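You operate a simulated robot arm through the tools that you are given. There is no shell and no other tool.

You are at the controls of a simulated robot arm. One attempt, no reset.

## Task
Polish the tarnish off the gold coaster.
Fine: use the pad with polish from the teal tin, lay the lid on the wide sideboard top meanwhile, put the pad back and the lid on; leave the other coaster alone. Set down upright: polishing pad. What is to be rubbed or washed off counts as gone when no trace of it is left.

The check looks at the end state, three seconds after you hand in, the way a careful person would. Anything else that was tipped, shoved, dropped, spilled or broken makes it a failure. Lids that push on must go on centred and level and be pressed home; caps that screw on are set level and turned clockwise until they are tight.

## Robot
A 6-joint arm with a two-finger parallel gripper, fixed in place. Base frame: the origin is at the foot of the arm, x ahead of it, y to its left, z up; the work surface is at about z = 700. Lengths are in mm, angles in degrees, forces in N, time in s.
With the tool pointing down near the work surface it reaches from about 240 to 660 mm from the base axis. Its first joint turns from -66.0 to 66.0 degrees. Payload 2.9 kg.
Tool frame: the origin (TCP) lies between the finger pads and is the grasp point; the fingertips stand 30 mm ahead of it; z points along the fingers, y is the line along which they close. The gripper opens to 110 mm. The fingers are 20 mm wide and 10 mm thick; the gripper's body (48 by 112 mm) begins 55 mm behind the TCP.
Orientation is told as [roll, pitch, yaw] about the base's x, y, z axes, in that order, counted from this pose: with the fingers straight down and closing along the base's y, the tool's x points along the base's -x, its y along +y and its z along -z.

## Interface
- The arm moves only by the tool servo_tool. Its argument "rows" is a list of rows, each a list of 7 numbers: the shift along the tool's x, y, z in units of 50 mm (1.0 is 50 mm), then the turn, a rotation vector about the tool's x, y, z in units of 5 degrees (1.0 is 5 degrees), then the closure in counts, from 0 (fully open) to 255 (shut). In form: [[x, y, z, ax, ay, az, jaw], ...]. A call has 1 to 20 rows; each row shifts and turns the commanded pose from where the row before left it, along the tool's axes as they then stand. A call with a number of a shift or a turn outside -1 to 1 is refused whole. Each row takes 0.2 s and may step no farther than 50 mm and 8.6 degrees from the row before; otherwise, or with a gripper value out of range, the whole call is refused. Where a pose cannot be reached the arm comes as near as it can. A force on the tool above 40 N (or 10 N above the force at the start of the call, whichever is more), or a blocked arm, ends the call early, and 0.2 s more pass. Each finger travels about 108 mm/s and halts on what it meets, pressing with about 33 N; the grip force reading is that of the motor and also rises with nothing between the fingers. The clock runs only during rows and for 0.2 s after the last one: add rows that do not move to give the fingers time. The reply holds the time, the measured pose of the TCP, the force on the tool along the base axes, the opening and the grip force, in the units named above and with some noise, with the torque about the TCP (base axes, N m) and any sound that the robot's microphone picked up.
- Cameras (640 x 400 px; columns grow to the right, rows downward): "scene" is fixed at [94, 431.9, 1386.3]; the picture's right is [-0.73, -0.68, 0.00], its down [-0.38, 0.41, -0.83] and it looks along [0.57, -0.61, -0.56] (base axes); focal length 344 px, centre (320, 200). "wrist" rides on the gripper at [72, 17, -103] in the tool frame; the picture's right is [-0.23, 0.97, 0.00], its down [-0.76, -0.18, -0.62] and it looks along [-0.61, -0.14, 0.78] (tool axes); focal length 222 px, centre (320, 200). There is no depth. A picture from a camera that has moved, and an enlarged one, comes with that camera's place and axes in the base frame and with its lens. The place of the scene camera against the robot may be out by one fixed shift of up to 18 mm in any direction.
- grab_frame(camera): a new picture of that camera. It takes no simulated time.
- enlarge(camera, box): a new picture of the part [left, top, right, bottom] of that camera's present view, enlarged. It takes no simulated time.
- sign_off(): hands the job in; it is judged then, once.

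Places have to be worked out from the pictures, the camera data and where the tool is seen. Open the gripper and draw the arm clear of the work before you hand the job in, unless the task says otherwise.

The tools are called after ">>>" as a command line: name --pt "numbers of a row" for each row, then --argument value for the rest, lists and objects as JSON in quotes. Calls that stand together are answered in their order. servo_tool: Moves the arm, as the interface text tells. Its arguments: {"type":"object","properties":{"rows":{"type":"array","items":{"type":"array","items":{"type":"number"}}}},"required":["rows"]} The other tools are called the same way: grab_frame (camera) takes a picture; enlarge (camera, box) takes an enlarged picture of a part of a camera's view; sign_off () hands the job in.

At the start:

```text
t: 0.0
eef_pos: [446.1, -211.0, 1014.3]
tcp_rot: [0.1, -0.1, 0.0]
force: [0.2, -0.2, 0.1]
ft_torque: [0.01, -0.01, 0.03]
gripper_width: 110.2
grasp_force: 0.1
```

scene: 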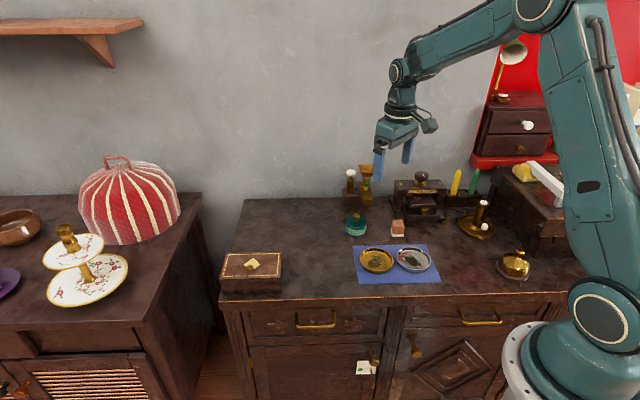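
wrist: 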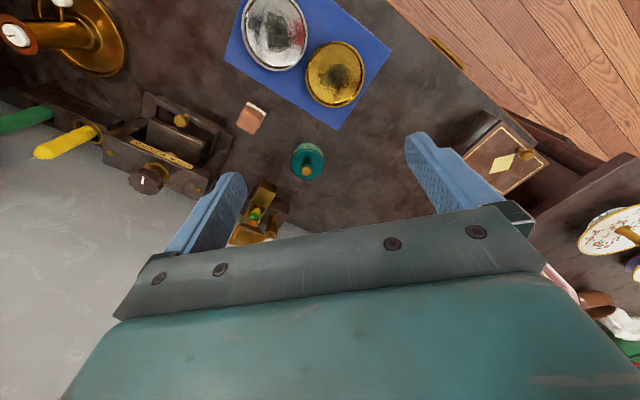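

I start by looking closer at the work area: the coasters on the blue cloth, the teal tin, and the pad.

>>> enlarge --camera "scene" --box '[320, 150, 480, 290]'

>>> enlarge --camera "wrist" --box '[200, 0, 420, 200]'

>>> enlarge --camera "scene" --box '[200, 150, 600, 400]'

```text
2.86 times, centred on (400, 220) of scene
camera zoom: at [94.0, 431.9, 1386.3], right [-0.73, -0.68, 0.0], down [-0.38, 0.41, -0.83], along [0.57, -0.61, -0.56], focal length 982 px, centre (91, 143)
```

zoom: 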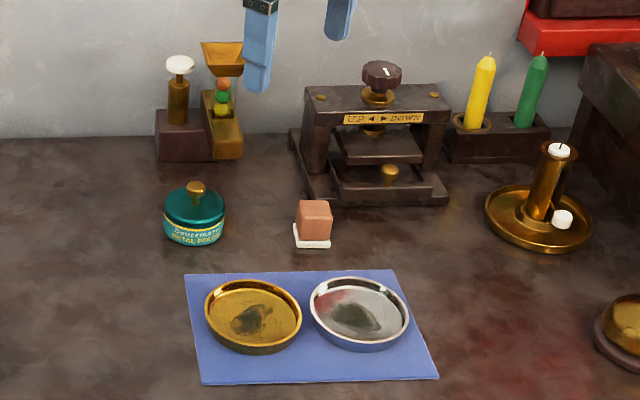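

```text
2.00 times, centred on (310, 100) of wrist
camera zoom: at [372.8, -192.9, 1117.0], right [0.23, 0.97, 0.0], down [0.76, -0.18, 0.62], along [0.61, -0.14, -0.78], focal length 444 px, centre (340, 400)
```

zoom: 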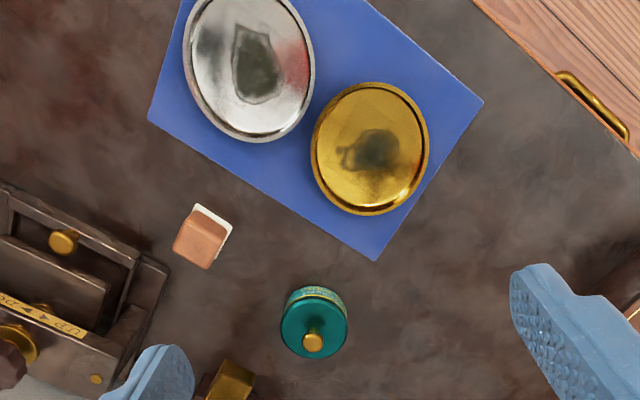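

```text
1.60 times, centred on (400, 275) of scene
camera zoom: at [94.0, 431.9, 1386.3], right [-0.73, -0.68, 0.0], down [-0.38, 0.41, -0.83], along [0.57, -0.61, -0.56], focal length 550 px, centre (192, 80)
```

zoom: 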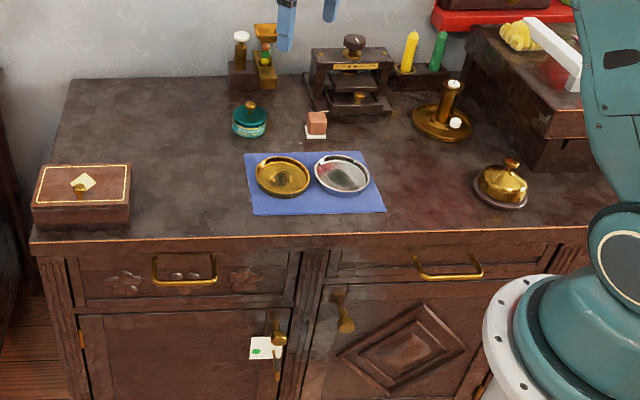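

From the wrist view I put the tin near (582, -267), the gold coaster near (443, -183), the silver one near (370, -259) and the pad near (474, -335). I move lower and forward, staying high above everything, to get a closer view of the tin.

>>> servo_tool --pt "-0.3 -0.28 0.57 0 0 0 0" --pt "-0.3 -0.28 0.57 0 0 0 0" --pt "-0.3 -0.28 0.57 0 0 0 0" --pt "-0.3 -0.28 0.57 0 0 0 0" --pt "0 0 0 0 0 0 0"

```text
t: 1.2
eef_pos: [504.8, -266.7, 900.1]
tcp_rot: [0.0, 0.1, 0.0]
force: [-0.6, -0.4, -0.5]
ft_torque: [-0.04, 0.02, -0.01]
gripper_width: 110.0
grasp_force: 0.2
```

The arm is at (505, -267, 900). I take wrist and scene pictures from here.

>>> grab_frame --camera "wrist"

>>> enlarge --camera "wrist" --box '[240, 60, 400, 200]'

>>> enlarge --camera "scene" --box '[320, 150, 480, 290]'

```text
taken
camera wrist: at [432.9, -249.4, 1002.8], right [0.23, 0.97, 0.0], down [0.76, -0.18, 0.62], along [0.61, -0.14, -0.78], focal length 222 px, centre (320, 200)
```

wrist: 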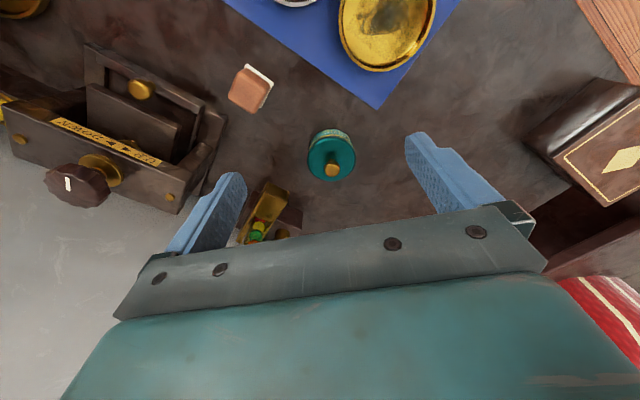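

```text
2.86 times, centred on (320, 130) of wrist
camera zoom: at [432.9, -249.4, 1002.8], right [0.23, 0.97, 0.0], down [0.76, -0.18, 0.62], along [0.61, -0.14, -0.78], focal length 635 px, centre (320, 400)
```

zoom: 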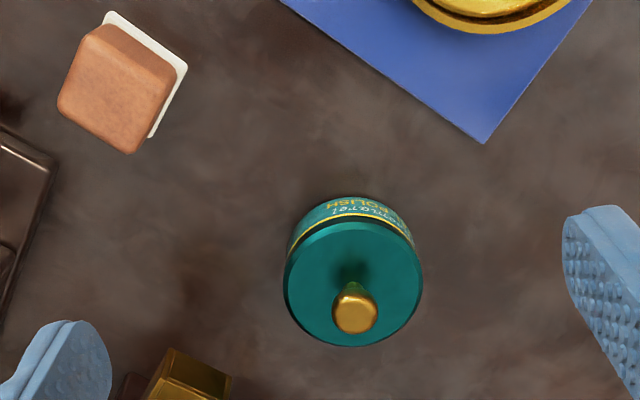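

```text
2.86 times, centred on (400, 220) of scene
camera zoom: at [94.0, 431.9, 1386.3], right [-0.73, -0.68, 0.0], down [-0.38, 0.41, -0.83], along [0.57, -0.61, -0.56], focal length 982 px, centre (91, 143)
```

zoom: 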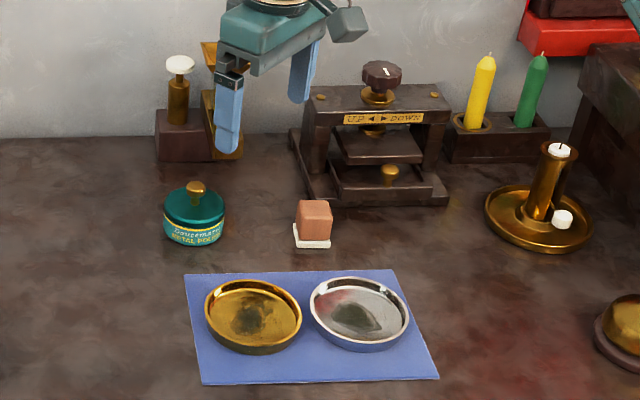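

The knob triangulates to about (585, -268, 748). I zoom in further on the tin and the pad to see how the lid is fitted.

>>> enlarge --camera "scene" --box '[340, 190, 420, 250]'

>>> enlarge --camera "wrist" --box '[290, 110, 370, 190]'

>>> enlarge --camera "wrist" --box '[210, 50, 290, 120]'

>>> enlarge --camera "scene" --box '[350, 235, 450, 295]'

```text
6.67 times, centred on (380, 220) of scene
camera zoom: at [94.0, 431.9, 1386.3], right [-0.73, -0.68, 0.0], down [-0.38, 0.41, -0.83], along [0.57, -0.61, -0.56], focal length 2293 px, centre (-80, 67)
```

zoom: 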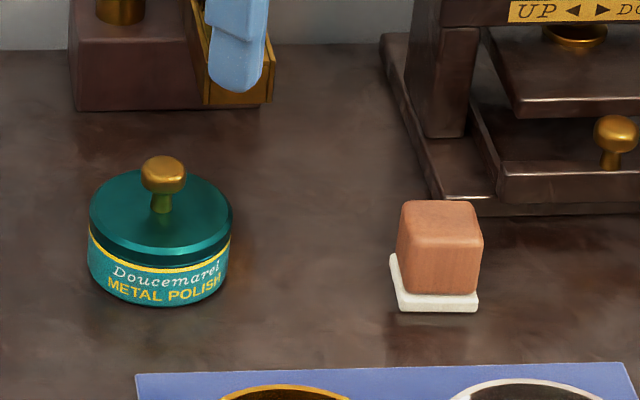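

```text
5.00 times, centred on (330, 150) of wrist
camera zoom: at [432.9, -249.4, 1002.8], right [0.23, 0.97, 0.0], down [0.76, -0.18, 0.62], along [0.61, -0.14, -0.78], focal length 1111 px, centre (270, 450)
```

zoom: 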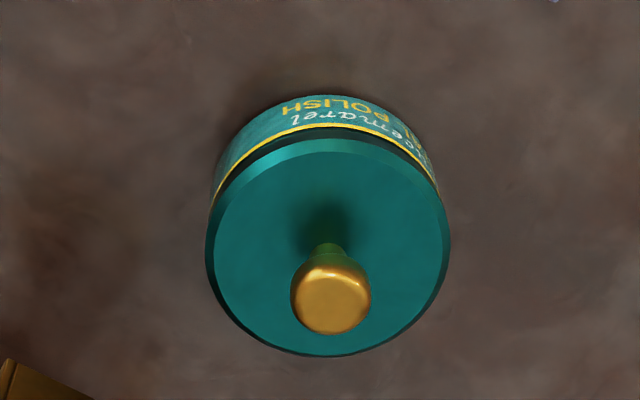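

```text
5.71 times, centred on (250, 85) of wrist
camera zoom: at [432.9, -249.4, 1002.8], right [0.23, 0.97, 0.0], down [0.76, -0.18, 0.62], along [0.61, -0.14, -0.78], focal length 1269 px, centre (720, 857)
```

zoom: 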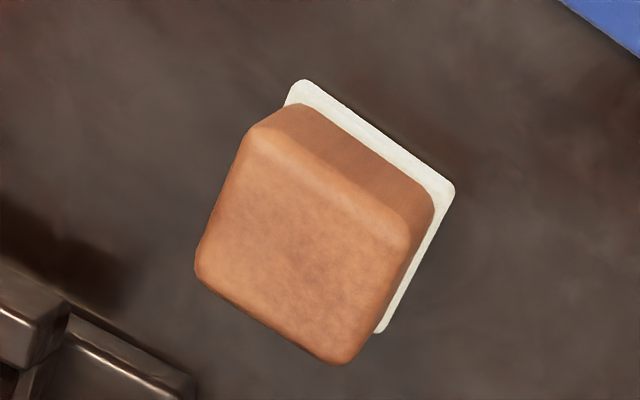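

```text
6.40 times, centred on (400, 265) of scene
camera zoom: at [94.0, 431.9, 1386.3], right [-0.73, -0.68, 0.0], down [-0.38, 0.41, -0.83], along [0.57, -0.61, -0.56], focal length 2201 px, centre (-192, -216)
```

zoom: 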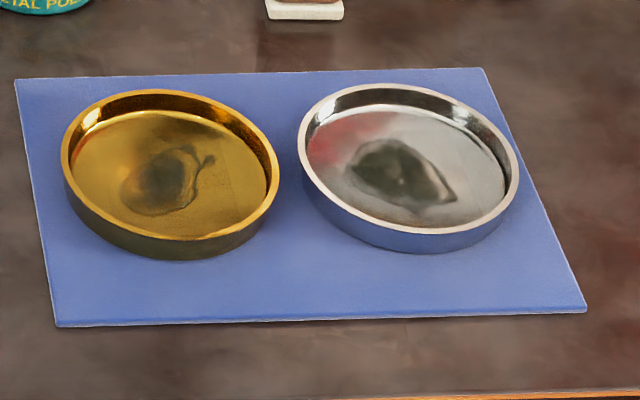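

The pad is a ~36 mm square block (centre about (475, -341), sides turned ~42°), and the tin is ~66 mm across at about (580, -267) with its lid top near z=731. I turn the tool 48° so its fingers line up with the pad and the sideboard, then recheck the view.

>>> servo_tool --pt "0 0 0 0 0 0.964 0" --pt "0 0 0 0 0 0.964 0" --pt "0 0 0 0 0 0.964 0" --pt "0 0 0 0 0 0.964 0" --pt "0 0 0 0 0 0.964 0" --pt "0 0 0 0 0 0.964 0" --pt "0 0 0 0 0 0.964 0" --pt "0 0 0 0 0 0.964 0" --pt "0 0 0 0 0 0.964 0" --pt "0 0 0 0 0 0.964 0" --pt "0 0 0 0 0 0 0"

>>> grab_frame --camera "wrist"

```text
t: 3.6
eef_pos: [504.5, -266.5, 899.3]
tcp_rot: [0.0, 0.0, -48.4]
force: [0.6, -0.4, 0.0]
ft_torque: [0.0, 0.01, -0.06]
gripper_width: 109.9
grasp_force: 0.2
```

```text
taken
camera wrist: at [469.8, -200.3, 1002.9], right [0.88, 0.48, 0.0], down [0.37, -0.69, 0.62], along [0.3, -0.55, -0.78], focal length 222 px, centre (320, 200)
```

wrist: 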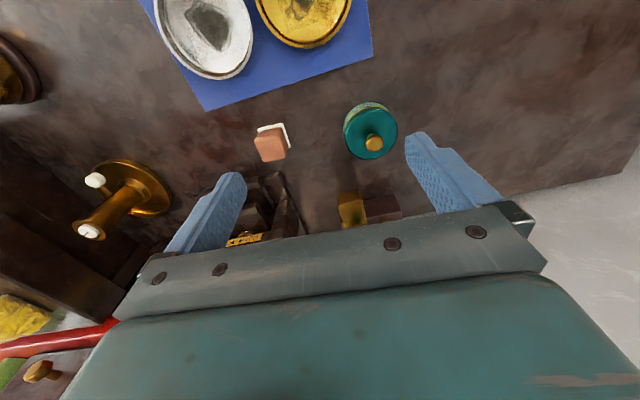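

The yaw is now -48.4°. I enlarge the tin and pad in this view for a second triangulation.

>>> enlarge --camera "wrist" --box '[330, 90, 410, 170]'

>>> enlarge --camera "wrist" --box '[230, 100, 310, 180]'

>>> enlarge --camera "wrist" --box '[140, 0, 380, 150]'

```text
5.00 times, centred on (370, 130) of wrist
camera zoom: at [469.8, -200.3, 1002.9], right [0.88, 0.48, 0.0], down [0.37, -0.69, 0.62], along [0.3, -0.55, -0.78], focal length 1111 px, centre (70, 550)
```

zoom: 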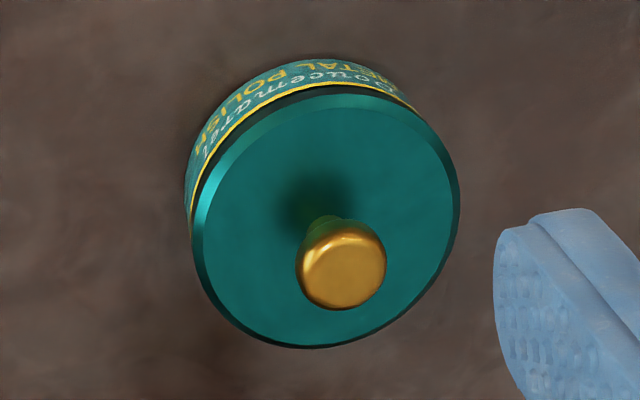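

```text
5.00 times, centred on (270, 140) of wrist
camera zoom: at [469.8, -200.3, 1002.9], right [0.88, 0.48, 0.0], down [0.37, -0.69, 0.62], along [0.3, -0.55, -0.78], focal length 1111 px, centre (570, 500)
```

zoom: 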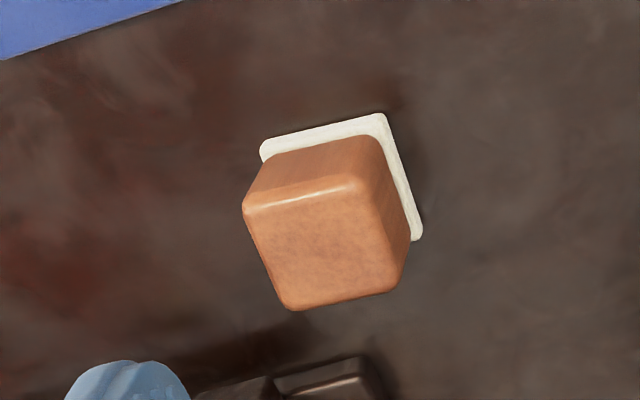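

```text
2.67 times, centred on (260, 75) of wrist
camera zoom: at [469.8, -200.3, 1002.9], right [0.88, 0.48, 0.0], down [0.37, -0.69, 0.62], along [0.3, -0.55, -0.78], focal length 592 px, centre (480, 533)
```

zoom: 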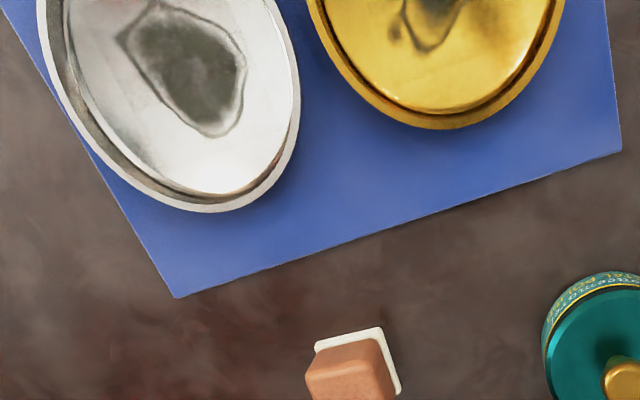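

Both views agree: tin centre (580, -267), lid top about z=731, knob cap about z 746–758. I move directly over the tin at z=830 and narrow the gripper.

>>> servo_tool --pt "-0.337 0.377 0.462 0 0 0 60" --pt "-0.337 0.377 0.462 0 0 0 120" --pt "-0.337 0.377 0.462 0 0 0 120" --pt "0 0 0 0 0 0 120" --pt "0 0 0 0 0 0 120"

>>> grab_frame --camera "wrist"

>>> enlarge --camera "scene" --box '[320, 150, 440, 250]'

```text
t: 4.8
eef_pos: [581.5, -266.4, 829.9]
tcp_rot: [0.0, -0.1, -48.1]
force: [-0.7, 0.3, -0.2]
ft_torque: [0.04, 0.0, 0.01]
gripper_width: 58.0
grasp_force: 0.2
```

```text
taken
camera wrist: at [546.6, -200.3, 933.6], right [0.88, 0.48, 0.0], down [0.38, -0.69, 0.62], along [0.3, -0.55, -0.78], focal length 222 px, centre (320, 200)
```

wrist: 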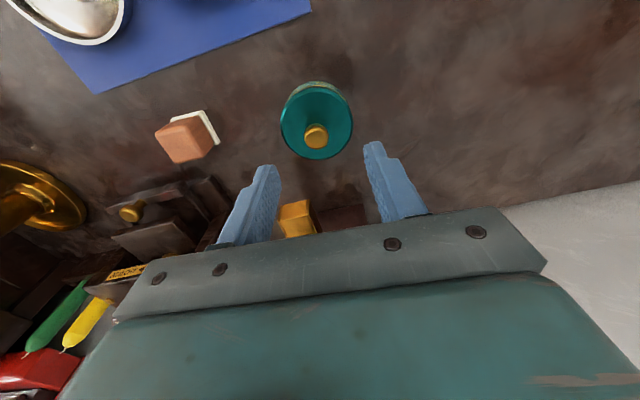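

```text
4.00 times, centred on (380, 200) of scene
camera zoom: at [94.0, 431.9, 1386.3], right [-0.73, -0.68, 0.0], down [-0.38, 0.41, -0.83], along [0.57, -0.61, -0.56], focal length 1376 px, centre (80, 200)
```

zoom: 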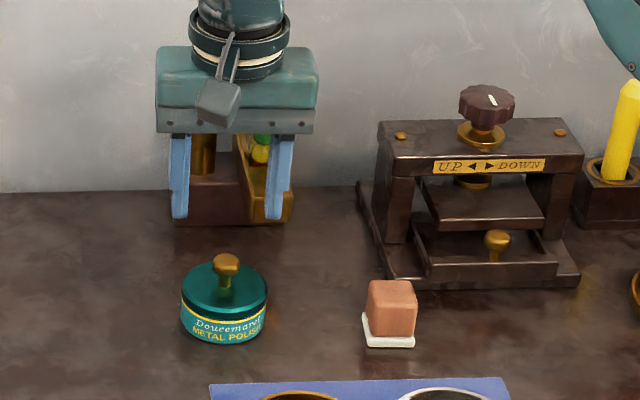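

I zoom in for a precise fix on the knob from straight above.

>>> enlarge --camera "wrist" --box '[260, 70, 380, 170]'

```text
4.00 times, centred on (320, 120) of wrist
camera zoom: at [546.6, -200.3, 933.6], right [0.88, 0.48, 0.0], down [0.38, -0.69, 0.62], along [0.3, -0.55, -0.78], focal length 888 px, centre (320, 520)
```

zoom: 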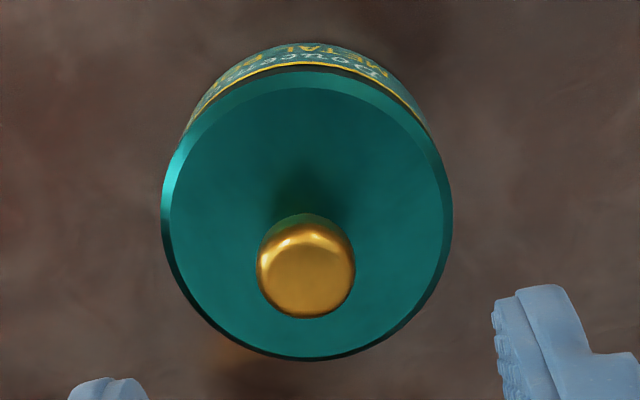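

The knob centre is about (579.8, -267.5), so I correct ~2 mm along tool y and descend so that the fingertips stop about 7 mm above the lid.

>>> servo_tool --pt "0 -0.04 0.4 0 0 0 120" --pt "0 0 0.4 0 0 0 120" --pt "0 0 0.4 0 0 0 120" --pt "0 0 0 0 0 0 120"

>>> grab_frame --camera "wrist"

>>> enlarge --camera "scene" --box '[330, 180, 410, 240]'

```text
t: 5.8
eef_pos: [579.3, -268.4, 770.0]
tcp_rot: [0.0, 0.1, -48.3]
force: [-0.1, 0.6, 0.1]
ft_torque: [-0.01, 0.0, 0.0]
gripper_width: 58.2
grasp_force: 0.0
```

```text
taken
camera wrist: at [544.3, -201.3, 873.3], right [0.88, 0.48, 0.0], down [0.38, -0.69, 0.62], along [0.3, -0.55, -0.78], focal length 222 px, centre (320, 200)
```

wrist: 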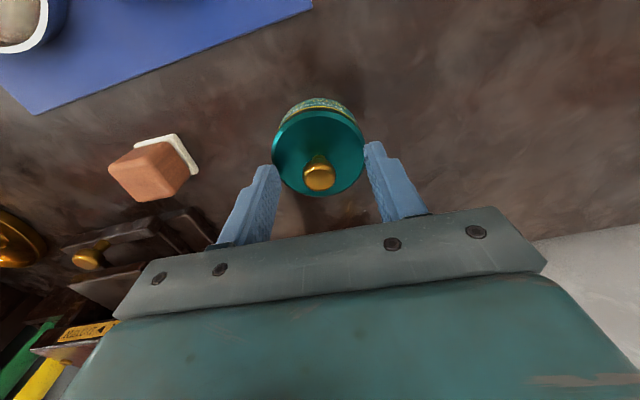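

```text
6.67 times, centred on (370, 210) of scene
camera zoom: at [94.0, 431.9, 1386.3], right [-0.73, -0.68, 0.0], down [-0.38, 0.41, -0.83], along [0.57, -0.61, -0.56], focal length 2293 px, centre (-13, 133)
```

zoom: 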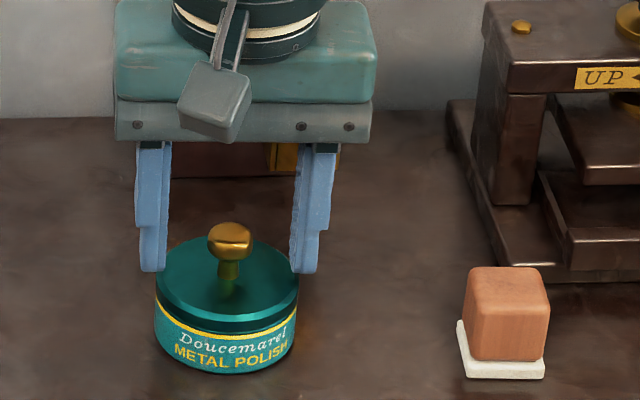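

The fingers straddle the knob and clear the lid. I close on the knob.

>>> servo_tool --pt "0 0 0.04 0 0 0 170" --pt "0 0 0 0 0 0 195" --pt "0 0 0 0 0 0 255" --pt "0 0 0 0 0 0 255" --pt "0 0 0 0 0 0 255"

>>> enlarge --camera "scene" --box '[330, 180, 410, 240]'

>>> enlarge --camera "wrist" --box '[240, 80, 400, 220]'

```text
t: 7.0
eef_pos: [579.8, -267.4, 766.8]
tcp_rot: [0.0, 0.0, -48.3]
force: [0.3, 0.8, -0.2]
ft_torque: [0.02, -0.03, 0.0]
gripper_width: 19.1
grasp_force: 33.0
heard: snap
```

```text
6.67 times, centred on (370, 210) of scene
camera zoom: at [94.0, 431.9, 1386.3], right [-0.73, -0.68, 0.0], down [-0.38, 0.41, -0.83], along [0.57, -0.61, -0.56], focal length 2293 px, centre (-13, 133)
```

zoom: 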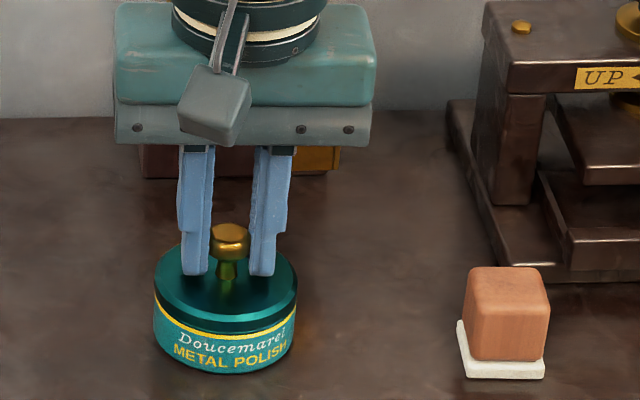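

```text
2.86 times, centred on (320, 150) of wrist
camera zoom: at [544.3, -201.2, 871.7], right [0.88, 0.48, 0.0], down [0.38, -0.69, 0.62], along [0.3, -0.55, -0.78], focal length 635 px, centre (320, 343)
```

zoom: 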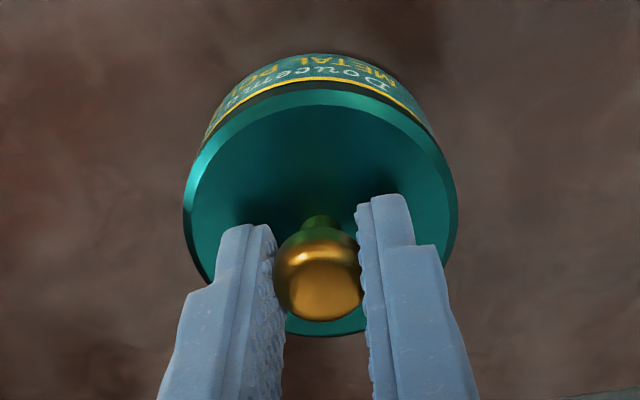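

The knob is held (19 mm, 33 N) and a snap was heard; the tin hasn't moved. I lift slowly by 10 mm and watch the force and whether the tin stays.

>>> servo_tool --pt "0 0 -0.05 0 0 0 255" --pt "0 0 -0.05 0 0 0 255" --pt "0 0 -0.05 0 0 0 255" --pt "0 0 -0.05 0 0 0 255" --pt "0 0 0 0 0 0 255"

>>> enlarge --camera "scene" --box '[330, 180, 410, 240]'

```text
t: 8.2
eef_pos: [579.0, -267.6, 778.2]
tcp_rot: [0.0, 0.0, -48.2]
force: [1.1, -1.4, -0.5]
ft_torque: [0.0, -0.01, 0.01]
gripper_width: 19.1
grasp_force: 33.1
```

```text
6.67 times, centred on (370, 210) of scene
camera zoom: at [94.0, 431.9, 1386.3], right [-0.73, -0.68, 0.0], down [-0.38, 0.41, -0.83], along [0.57, -0.61, -0.56], focal length 2293 px, centre (-13, 133)
```

zoom: 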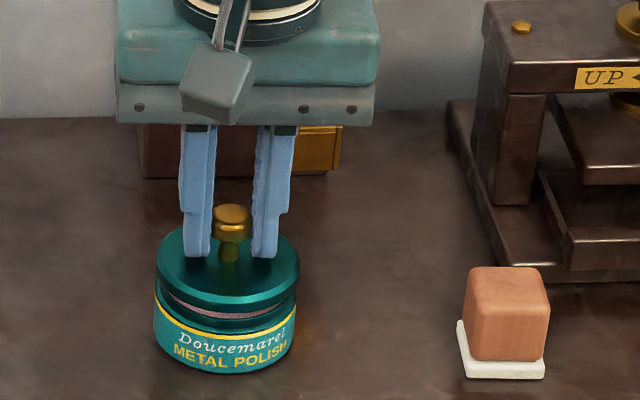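

The lid comes off freely and shows pink polish inside; the tin stays put. I lift it clear and carry it to the empty sideboard top at about (565, -115).

>>> servo_tool --pt "0 0 -0.35 0 0 0 255" --pt "0 0 -0.35 0 0 0 255" --pt "0 0 -0.3 0 0 0 255" --pt "0.41 0.304 0 0 0 0 255" --pt "0.41 0.304 0 0 0 0 255" --pt "0.41 0.304 0 0 0 0 255" --pt "0.41 0.304 0 0 0 0 255" --pt "0.41 0.304 0 0 0 0 255" --pt "0.41 0.304 0 0 0 0 255" --pt "0 0 0 0 0 0 255"

>>> grab_frame --camera "wrist"

>>> grab_frame --camera "scene"

```text
t: 10.4
eef_pos: [564.2, -115.2, 828.9]
tcp_rot: [0.0, -0.1, -48.2]
force: [-0.7, 0.5, -0.8]
ft_torque: [-0.01, -0.01, 0.02]
gripper_width: 19.6
grasp_force: 33.0
```

```text
taken
camera wrist: at [529.5, -49.0, 931.7], right [0.88, 0.48, 0.0], down [0.37, -0.69, 0.62], along [0.3, -0.55, -0.78], focal length 222 px, centre (320, 200)
```

wrist: 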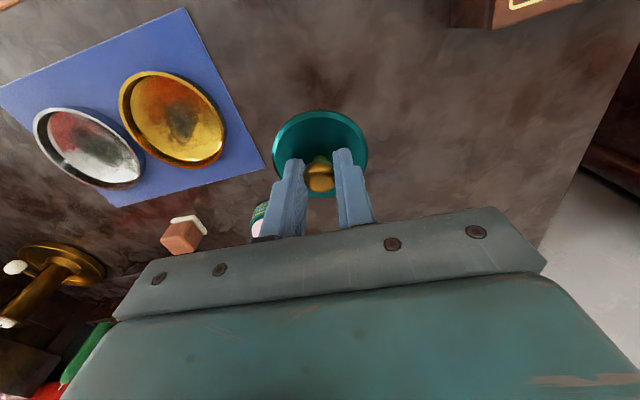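

```text
taken
```

scene: 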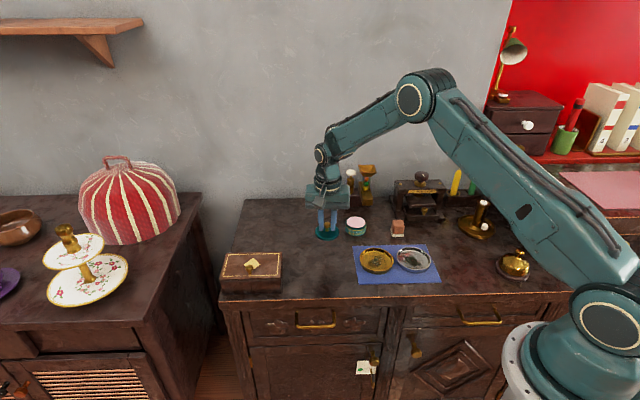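

The spot below is empty. I take one close look at the lid and coasters from here, then lower.

>>> enlarge --camera "wrist" --box '[20, 50, 240, 200]'

>>> enlarge --camera "scene" --box '[290, 180, 410, 280]'

>>> servo_tool --pt "0 0 0.35 0 0 0 255" --pt "0 0 0.35 0 0 0 255" --pt "0 0 0.35 0 0 0 255" --pt "0 0 0.35 0 0 0 255" --pt "0 0 0 0 0 0 255"

>>> enlarge --camera "scene" --box '[290, 180, 410, 280]'

```text
2.67 times, centred on (130, 125) of wrist
camera zoom: at [529.5, -49.0, 931.7], right [0.88, 0.48, 0.0], down [0.37, -0.69, 0.62], along [0.3, -0.55, -0.78], focal length 592 px, centre (827, 400)
```

zoom: 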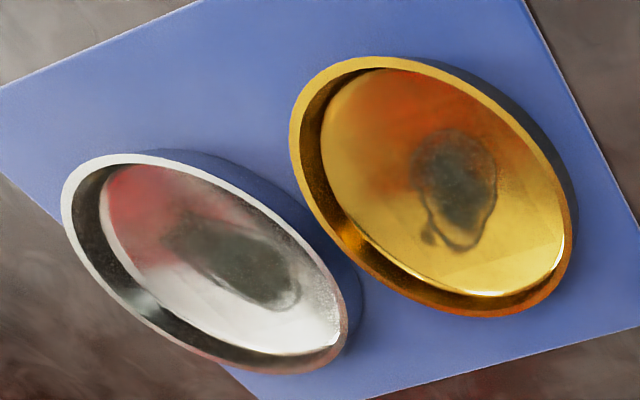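

```text
4.00 times, centred on (350, 230) of scene
camera zoom: at [94.0, 431.9, 1386.3], right [-0.73, -0.68, 0.0], down [-0.38, 0.41, -0.83], along [0.57, -0.61, -0.56], focal length 1376 px, centre (200, 80)
```

zoom: 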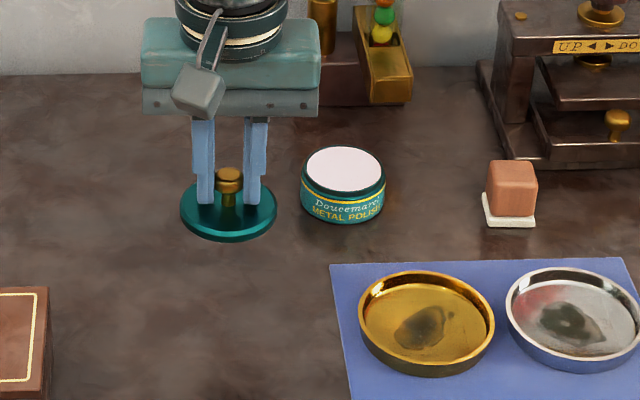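

```text
t: 11.6
eef_pos: [566.6, -114.4, 757.9]
tcp_rot: [0.1, 0.1, -48.2]
force: [0.3, 0.2, -0.6]
ft_torque: [0.02, -0.01, 0.0]
gripper_width: 19.3
grasp_force: 32.8
```

```text
4.00 times, centred on (350, 230) of scene
camera zoom: at [94.0, 431.9, 1386.3], right [-0.73, -0.68, 0.0], down [-0.38, 0.41, -0.83], along [0.57, -0.61, -0.56], focal length 1376 px, centre (200, 80)
```

zoom: 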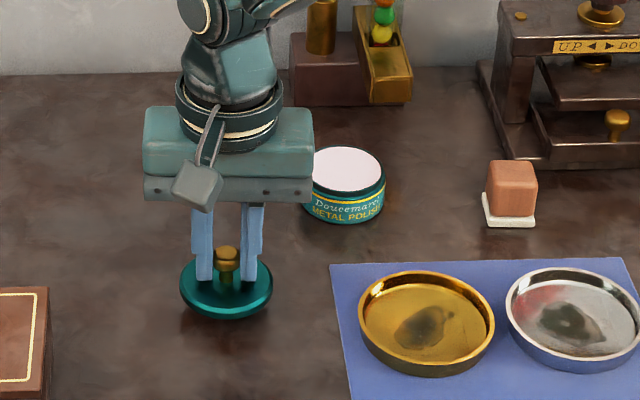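

Polish fills the tin nearly to the rim. The lid is about 10–15 mm above the top; I lower in small steps watching the force.

>>> servo_tool --pt "0 0 0.06 0 0 0 255" --pt "0 0 0.06 0 0 0 255" --pt "0 0 0.06 0 0 0 255"

>>> enlarge --camera "scene" --box '[310, 200, 390, 260]'

```text
t: 12.4
eef_pos: [565.5, -115.1, 749.1]
tcp_rot: [0.0, 0.0, -48.2]
force: [0.2, 0.3, 0.3]
ft_torque: [-0.01, 0.03, 0.0]
gripper_width: 19.0
grasp_force: 33.1
```

```text
6.67 times, centred on (350, 230) of scene
camera zoom: at [94.0, 431.9, 1386.3], right [-0.73, -0.68, 0.0], down [-0.38, 0.41, -0.83], along [0.57, -0.61, -0.56], focal length 2293 px, centre (120, 0)
```

zoom: 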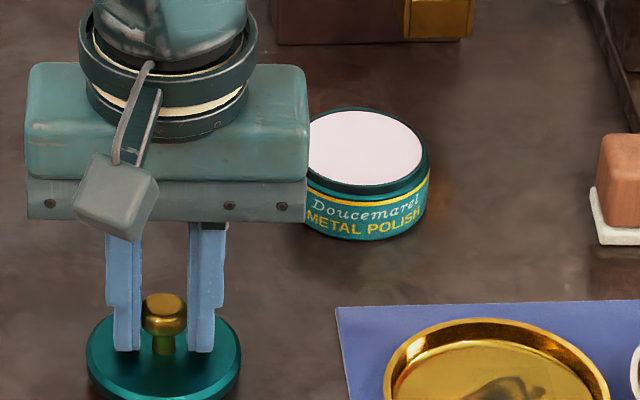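

Still no contact. I keep lowering in ~1.5 mm steps.

>>> servo_tool --pt "0 0 0.03 0 0 0 255" --pt "0 0 0.03 0 0 0 255" --pt "0 0 0 0 0 0 255"

>>> enlarge --camera "scene" --box '[300, 220, 380, 280]'

```text
t: 13.2
eef_pos: [566.3, -115.3, 747.2]
tcp_rot: [0.0, 0.0, -48.2]
force: [0.3, -0.7, -0.2]
ft_torque: [-0.01, -0.01, -0.04]
gripper_width: 18.9
grasp_force: 33.0
```

```text
6.67 times, centred on (340, 250) of scene
camera zoom: at [94.0, 431.9, 1386.3], right [-0.73, -0.68, 0.0], down [-0.38, 0.41, -0.83], along [0.57, -0.61, -0.56], focal length 2293 px, centre (187, -133)
```

zoom: 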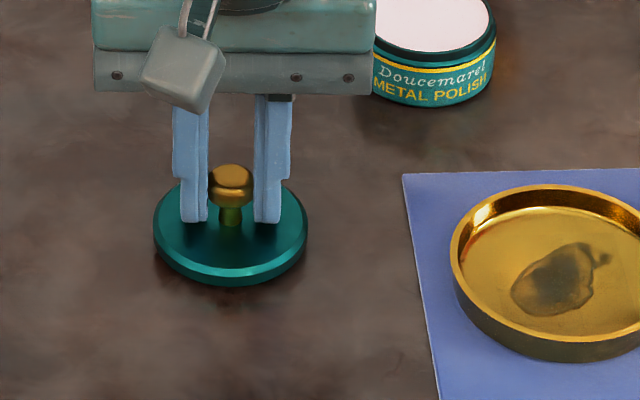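

The lid is very close to the surface now; continuing in 1 mm steps.

>>> servo_tool --pt "0 0 0.02 0 0 0 255" --pt "0 0 0.02 0 0 0 255"

```text
t: 13.8
eef_pos: [566.3, -114.9, 744.3]
tcp_rot: [0.1, 0.0, -48.3]
force: [-0.1, 0.9, -0.4]
ft_torque: [0.02, 0.01, 0.01]
gripper_width: 19.3
grasp_force: 32.8
```

No contact force yet; two more millimetres.

>>> servo_tool --pt "0 0 0.02 0 0 0 255" --pt "0 0 0.02 0 0 0 255"

>>> enlarge --camera "scene" --box '[315, 230, 355, 260]'

```text
t: 14.4
eef_pos: [566.2, -116.0, 743.0]
tcp_rot: [0.0, -0.1, -48.2]
force: [0.9, 0.1, 0.0]
ft_torque: [0.0, 0.01, 0.0]
gripper_width: 18.9
grasp_force: 32.4
```

```text
13.33 times, centred on (335, 245) of scene
camera zoom: at [94.0, 431.9, 1386.3], right [-0.73, -0.68, 0.0], down [-0.38, 0.41, -0.83], along [0.57, -0.61, -0.56], focal length 4585 px, centre (120, -400)
```

zoom: 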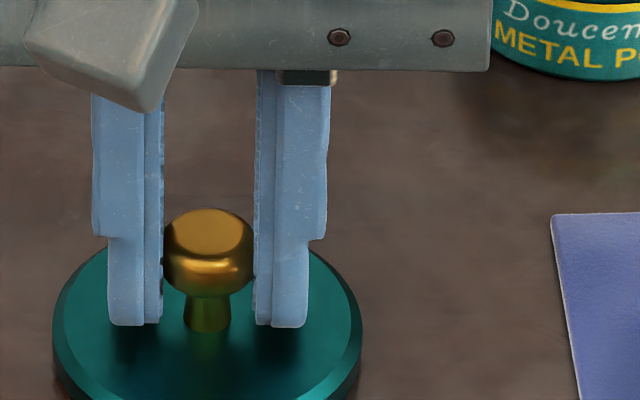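

Still free. Continuing in 1 mm steps with force checks.

>>> servo_tool --pt "0 0 0.02 0 0 0 255"

>>> servo_tool --pt "0 0 0.02 0 0 0 255"

>>> enlarge --camera "scene" --box '[315, 240, 355, 270]'

```text
t: 14.8
eef_pos: [566.9, -114.7, 740.9]
tcp_rot: [0.1, 0.0, -48.2]
force: [-0.8, -0.2, 0.0]
ft_torque: [0.0, -0.01, 0.01]
gripper_width: 19.1
grasp_force: 33.2
```

```text
t: 15.2
eef_pos: [565.9, -114.6, 740.8]
tcp_rot: [-0.1, 0.1, -48.2]
force: [-0.2, -0.4, -0.8]
ft_torque: [-0.01, 0.01, -0.02]
gripper_width: 19.0
grasp_force: 32.8
```

```text
13.33 times, centred on (335, 255) of scene
camera zoom: at [94.0, 431.9, 1386.3], right [-0.73, -0.68, 0.0], down [-0.38, 0.41, -0.83], along [0.57, -0.61, -0.56], focal length 4585 px, centre (120, -533)
```

zoom: 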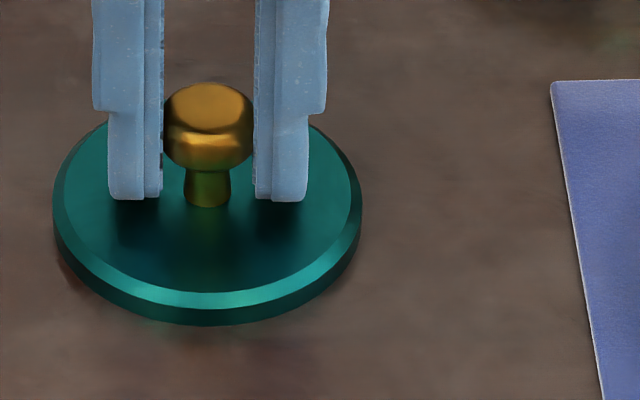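

The lid still reports no contact; I continue 1 mm at a time.

>>> servo_tool --pt "0 0 0.02 0 0 0 255"

>>> servo_tool --pt "0 0 0.02 0 0 0 255"

>>> servo_tool --pt "0 0 0.02 0 0 0 255"

>>> enlarge --camera "scene" --box '[315, 240, 355, 270]'

```text
t: 15.6
eef_pos: [565.4, -115.2, 739.6]
tcp_rot: [0.0, 0.0, -48.2]
force: [-0.2, 0.2, -1.3]
ft_torque: [0.01, -0.02, 0.0]
gripper_width: 19.1
grasp_force: 33.0
```

```text
t: 16.0
eef_pos: [566.5, -115.8, 737.0]
tcp_rot: [0.0, 0.0, -48.3]
force: [-0.3, -0.3, -0.3]
ft_torque: [0.01, -0.01, 0.02]
gripper_width: 19.1
grasp_force: 33.1
```

```text
t: 16.4
eef_pos: [566.1, -116.1, 737.8]
tcp_rot: [0.0, 0.0, -48.2]
force: [0.3, -0.2, -0.9]
ft_torque: [0.02, -0.05, 0.0]
gripper_width: 19.1
grasp_force: 32.8
```

```text
13.33 times, centred on (335, 255) of scene
camera zoom: at [94.0, 431.9, 1386.3], right [-0.73, -0.68, 0.0], down [-0.38, 0.41, -0.83], along [0.57, -0.61, -0.56], focal length 4585 px, centre (120, -533)
```

zoom: 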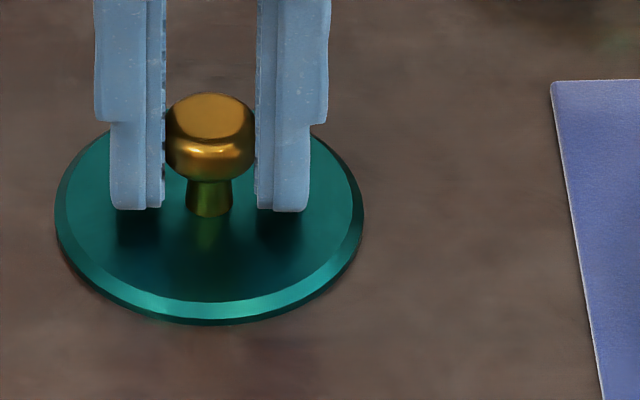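

The pictures suggest the lid's rim is already down at (or slightly clipped by) the surface, though no force shows. I back up a little and compare the visible rim height.

>>> servo_tool --pt "0 0 -0.06 0 0 0 255" --pt "0 0 0 0 0 0 255"

>>> enlarge --camera "scene" --box '[315, 240, 355, 270]'

>>> servo_tool --pt "0 0 -0.06 0 0 0 255" --pt "0 0 0 0 0 0 255"

>>> enlarge --camera "scene" --box '[315, 240, 355, 270]'

```text
t: 17.0
eef_pos: [564.7, -115.8, 741.2]
tcp_rot: [-0.1, 0.0, -48.2]
force: [-0.8, 0.2, 0.0]
ft_torque: [-0.03, 0.02, 0.0]
gripper_width: 19.2
grasp_force: 33.2
```

```text
13.33 times, centred on (335, 255) of scene
camera zoom: at [94.0, 431.9, 1386.3], right [-0.73, -0.68, 0.0], down [-0.38, 0.41, -0.83], along [0.57, -0.61, -0.56], focal length 4585 px, centre (120, -533)
```

zoom: 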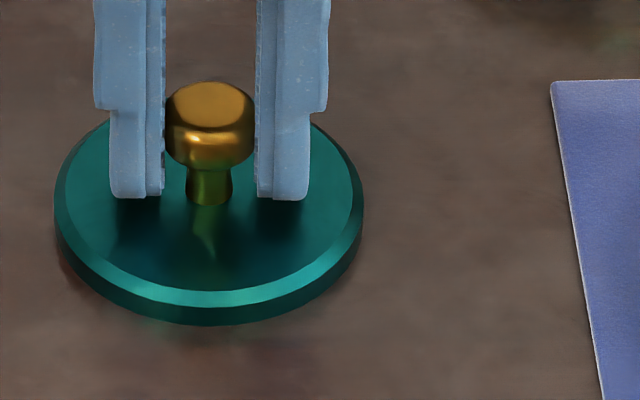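

```text
t: 17.6
eef_pos: [566.3, -114.6, 743.8]
tcp_rot: [0.0, 0.0, -48.1]
force: [-0.4, -0.8, -0.9]
ft_torque: [0.01, -0.01, 0.02]
gripper_width: 19.1
grasp_force: 33.5
```

```text
13.33 times, centred on (335, 255) of scene
camera zoom: at [94.0, 431.9, 1386.3], right [-0.73, -0.68, 0.0], down [-0.38, 0.41, -0.83], along [0.57, -0.61, -0.56], focal length 4585 px, centre (120, -533)
```

zoom: 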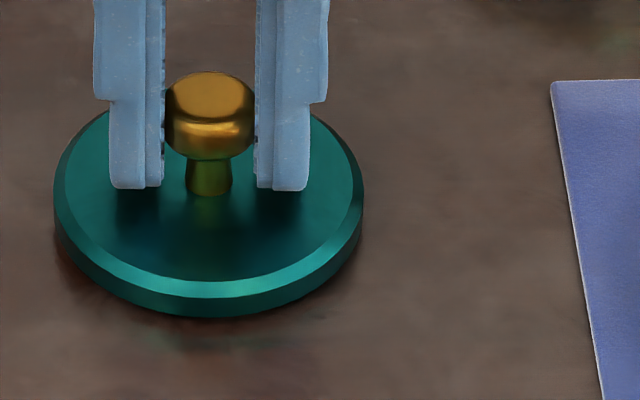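

Rim-surface contact visually occurs at about TCP z = 741.7. I go down 2 mm to there and open the fingers.

>>> servo_tool --pt "0 0 0.04 0 0 0 255" --pt "0 0 0 0 0 0 255" --pt "0 0 0 0 0 0 195" --pt "0 0 0 0 0 0 180" --pt "0 0 0 0 0 0 160" --pt "0 0 0 0 0 0 140"

>>> enlarge --camera "scene" --box '[315, 240, 355, 270]'

```text
t: 19.0
eef_pos: [565.7, -115.1, 741.9]
tcp_rot: [0.0, 0.1, -48.2]
force: [-0.2, 0.7, 0.4]
ft_torque: [-0.01, -0.03, -0.01]
gripper_width: 49.5
grasp_force: 0.2
```

```text
13.33 times, centred on (335, 255) of scene
camera zoom: at [94.0, 431.9, 1386.3], right [-0.73, -0.68, 0.0], down [-0.38, 0.41, -0.83], along [0.57, -0.61, -0.56], focal length 4585 px, centre (120, -533)
```

zoom: 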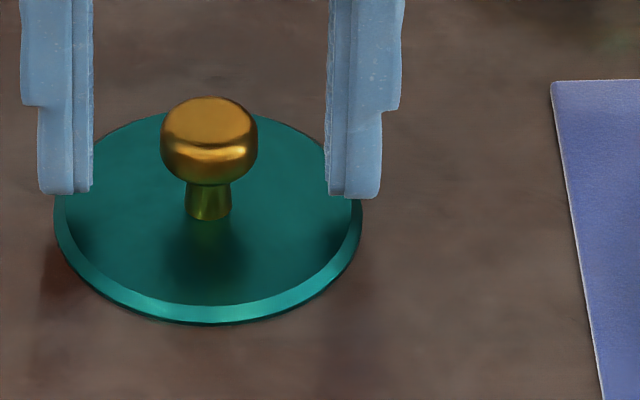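

The lid now rests flat and level on the sideboard. I rise straight up and travel to above the pad.

>>> servo_tool --pt "0 0 -0.3 0 0 0 120" --pt "0 0 -0.6 0 0 0 90" --pt "0 0 -0.6 0 0 0 90" --pt "0 0 -0.5 0 0 0 90" --pt "-0.314 -0.626 0 0 0 0 90" --pt "-0.314 -0.626 0 0 0 0 90" --pt "-0.314 -0.626 0 0 0 0 90" --pt "-0.314 -0.626 0 0 0 0 90" --pt "-0.314 -0.626 0 0 0 0 90" --pt "-0.314 -0.626 0 0 0 0 90" --pt "-0.314 -0.626 0 0 0 0 90" --pt "0 0 0 0 0 0 90"

>>> grab_frame --camera "wrist"

>>> grab_frame --camera "scene"

```text
t: 21.6
eef_pos: [475.0, -344.4, 841.2]
tcp_rot: [0.1, 0.0, -48.3]
force: [0.3, -0.2, -0.4]
ft_torque: [0.04, 0.0, 0.0]
gripper_width: 71.1
grasp_force: 0.1
```

```text
taken
camera wrist: at [439.9, -278.5, 944.3], right [0.88, 0.48, 0.0], down [0.38, -0.69, 0.62], along [0.3, -0.55, -0.78], focal length 222 px, centre (320, 200)
```

wrist: 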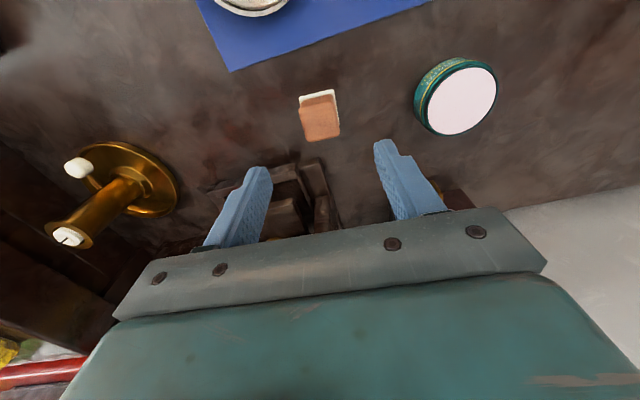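

```text
taken
```

scene: 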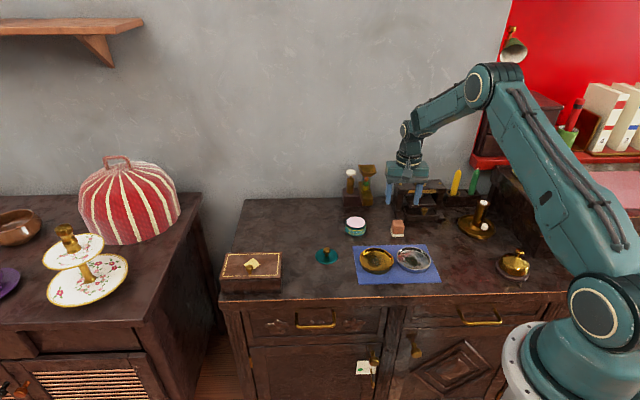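

I zoom on the pad and the open tin from here to refine their positions.

>>> enlarge --camera "wrist" --box '[280, 80, 360, 150]'

>>> enlarge --camera "wrist" --box '[400, 45, 510, 145]'

>>> enlarge --camera "scene" --box '[300, 190, 460, 290]'

```text
5.71 times, centred on (320, 115) of wrist
camera zoom: at [439.9, -278.5, 944.3], right [0.88, 0.48, 0.0], down [0.38, -0.69, 0.62], along [0.3, -0.55, -0.78], focal length 1269 px, centre (320, 686)
```

zoom: 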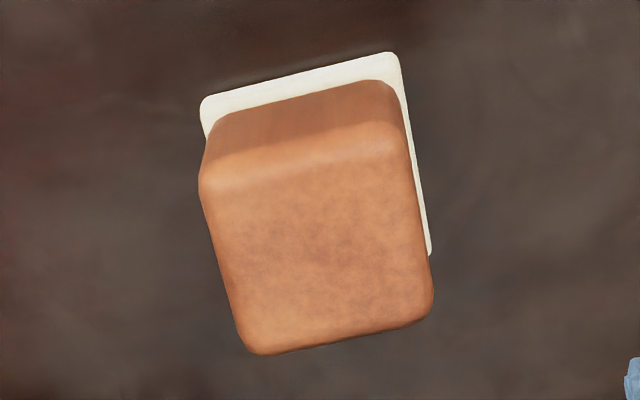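

```text
4.00 times, centred on (455, 95) of wrist
camera zoom: at [439.9, -278.5, 944.3], right [0.88, 0.48, 0.0], down [0.38, -0.69, 0.62], along [0.3, -0.55, -0.78], focal length 888 px, centre (-220, 620)
```

zoom: 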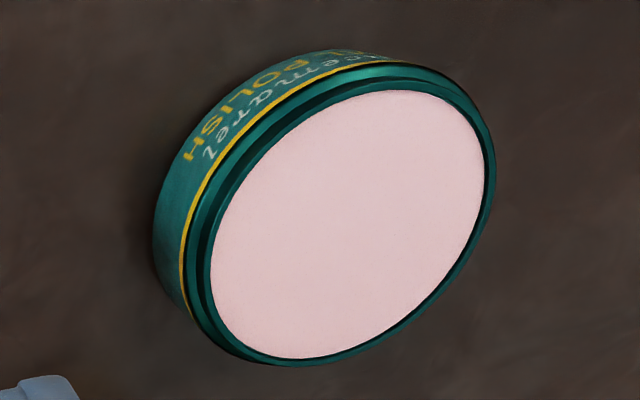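

```text
4.00 times, centred on (380, 240) of scene
camera zoom: at [94.0, 431.9, 1386.3], right [-0.73, -0.68, 0.0], down [-0.38, 0.41, -0.83], along [0.57, -0.61, -0.56], focal length 1376 px, centre (80, 40)
```

zoom: 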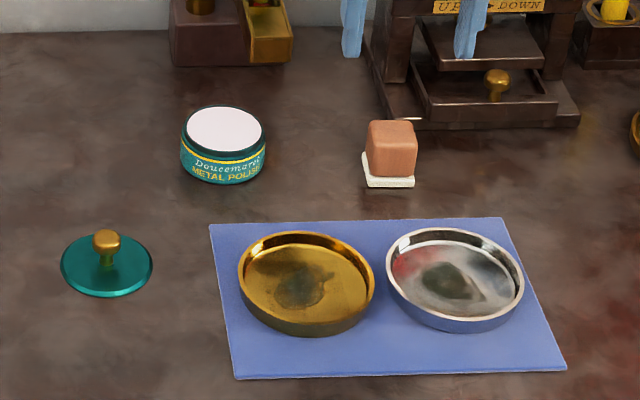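

Pad centre is (476, -343) with sides at ~40.7°; I turn 1° more, nudge 1 mm and descend to z≈747 so the fingertips stay ~16 mm above the pad's sole bottom.

>>> servo_tool --pt "0.01 0.02 0.4 0 0 0.2 90" --pt "0 0 0.4 0 0 0 90" --pt "0 0 0.4 0 0 0 90" --pt "0 0 0.4 0 0 0 90" --pt "0 0 0.28 0 0 0 90" --pt "0 0 0 0 0 0 90"

>>> enlarge --camera "wrist" --box '[200, 60, 440, 240]'

>>> enlarge --camera "scene" --box '[360, 180, 440, 250]'

```text
t: 23.0
eef_pos: [474.5, -343.5, 747.8]
tcp_rot: [0.0, 0.0, -49.2]
force: [0.6, -0.6, -0.7]
ft_torque: [0.03, 0.0, -0.01]
gripper_width: 71.3
grasp_force: 0.1
```

```text
2.22 times, centred on (320, 150) of wrist
camera zoom: at [441.3, -276.0, 850.5], right [0.89, 0.46, 0.0], down [0.36, -0.69, 0.62], along [0.29, -0.55, -0.78], focal length 494 px, centre (320, 311)
```

zoom: 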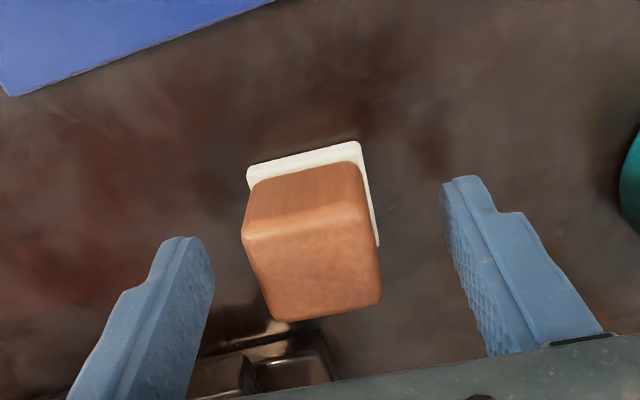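

```text
5.71 times, centred on (400, 215) of scene
camera zoom: at [94.0, 431.9, 1386.3], right [-0.73, -0.68, 0.0], down [-0.38, 0.41, -0.83], along [0.57, -0.61, -0.56], focal length 1965 px, centre (-137, 114)
```

zoom: 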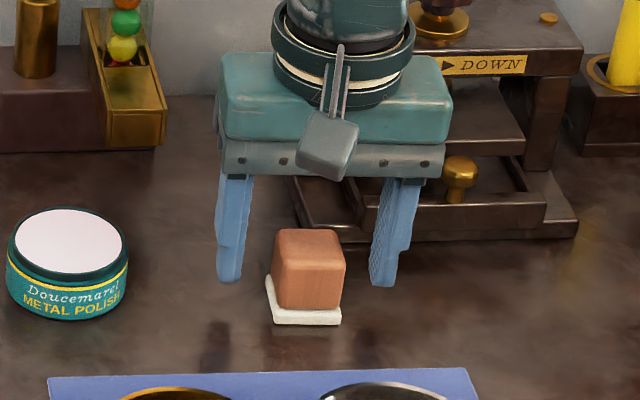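

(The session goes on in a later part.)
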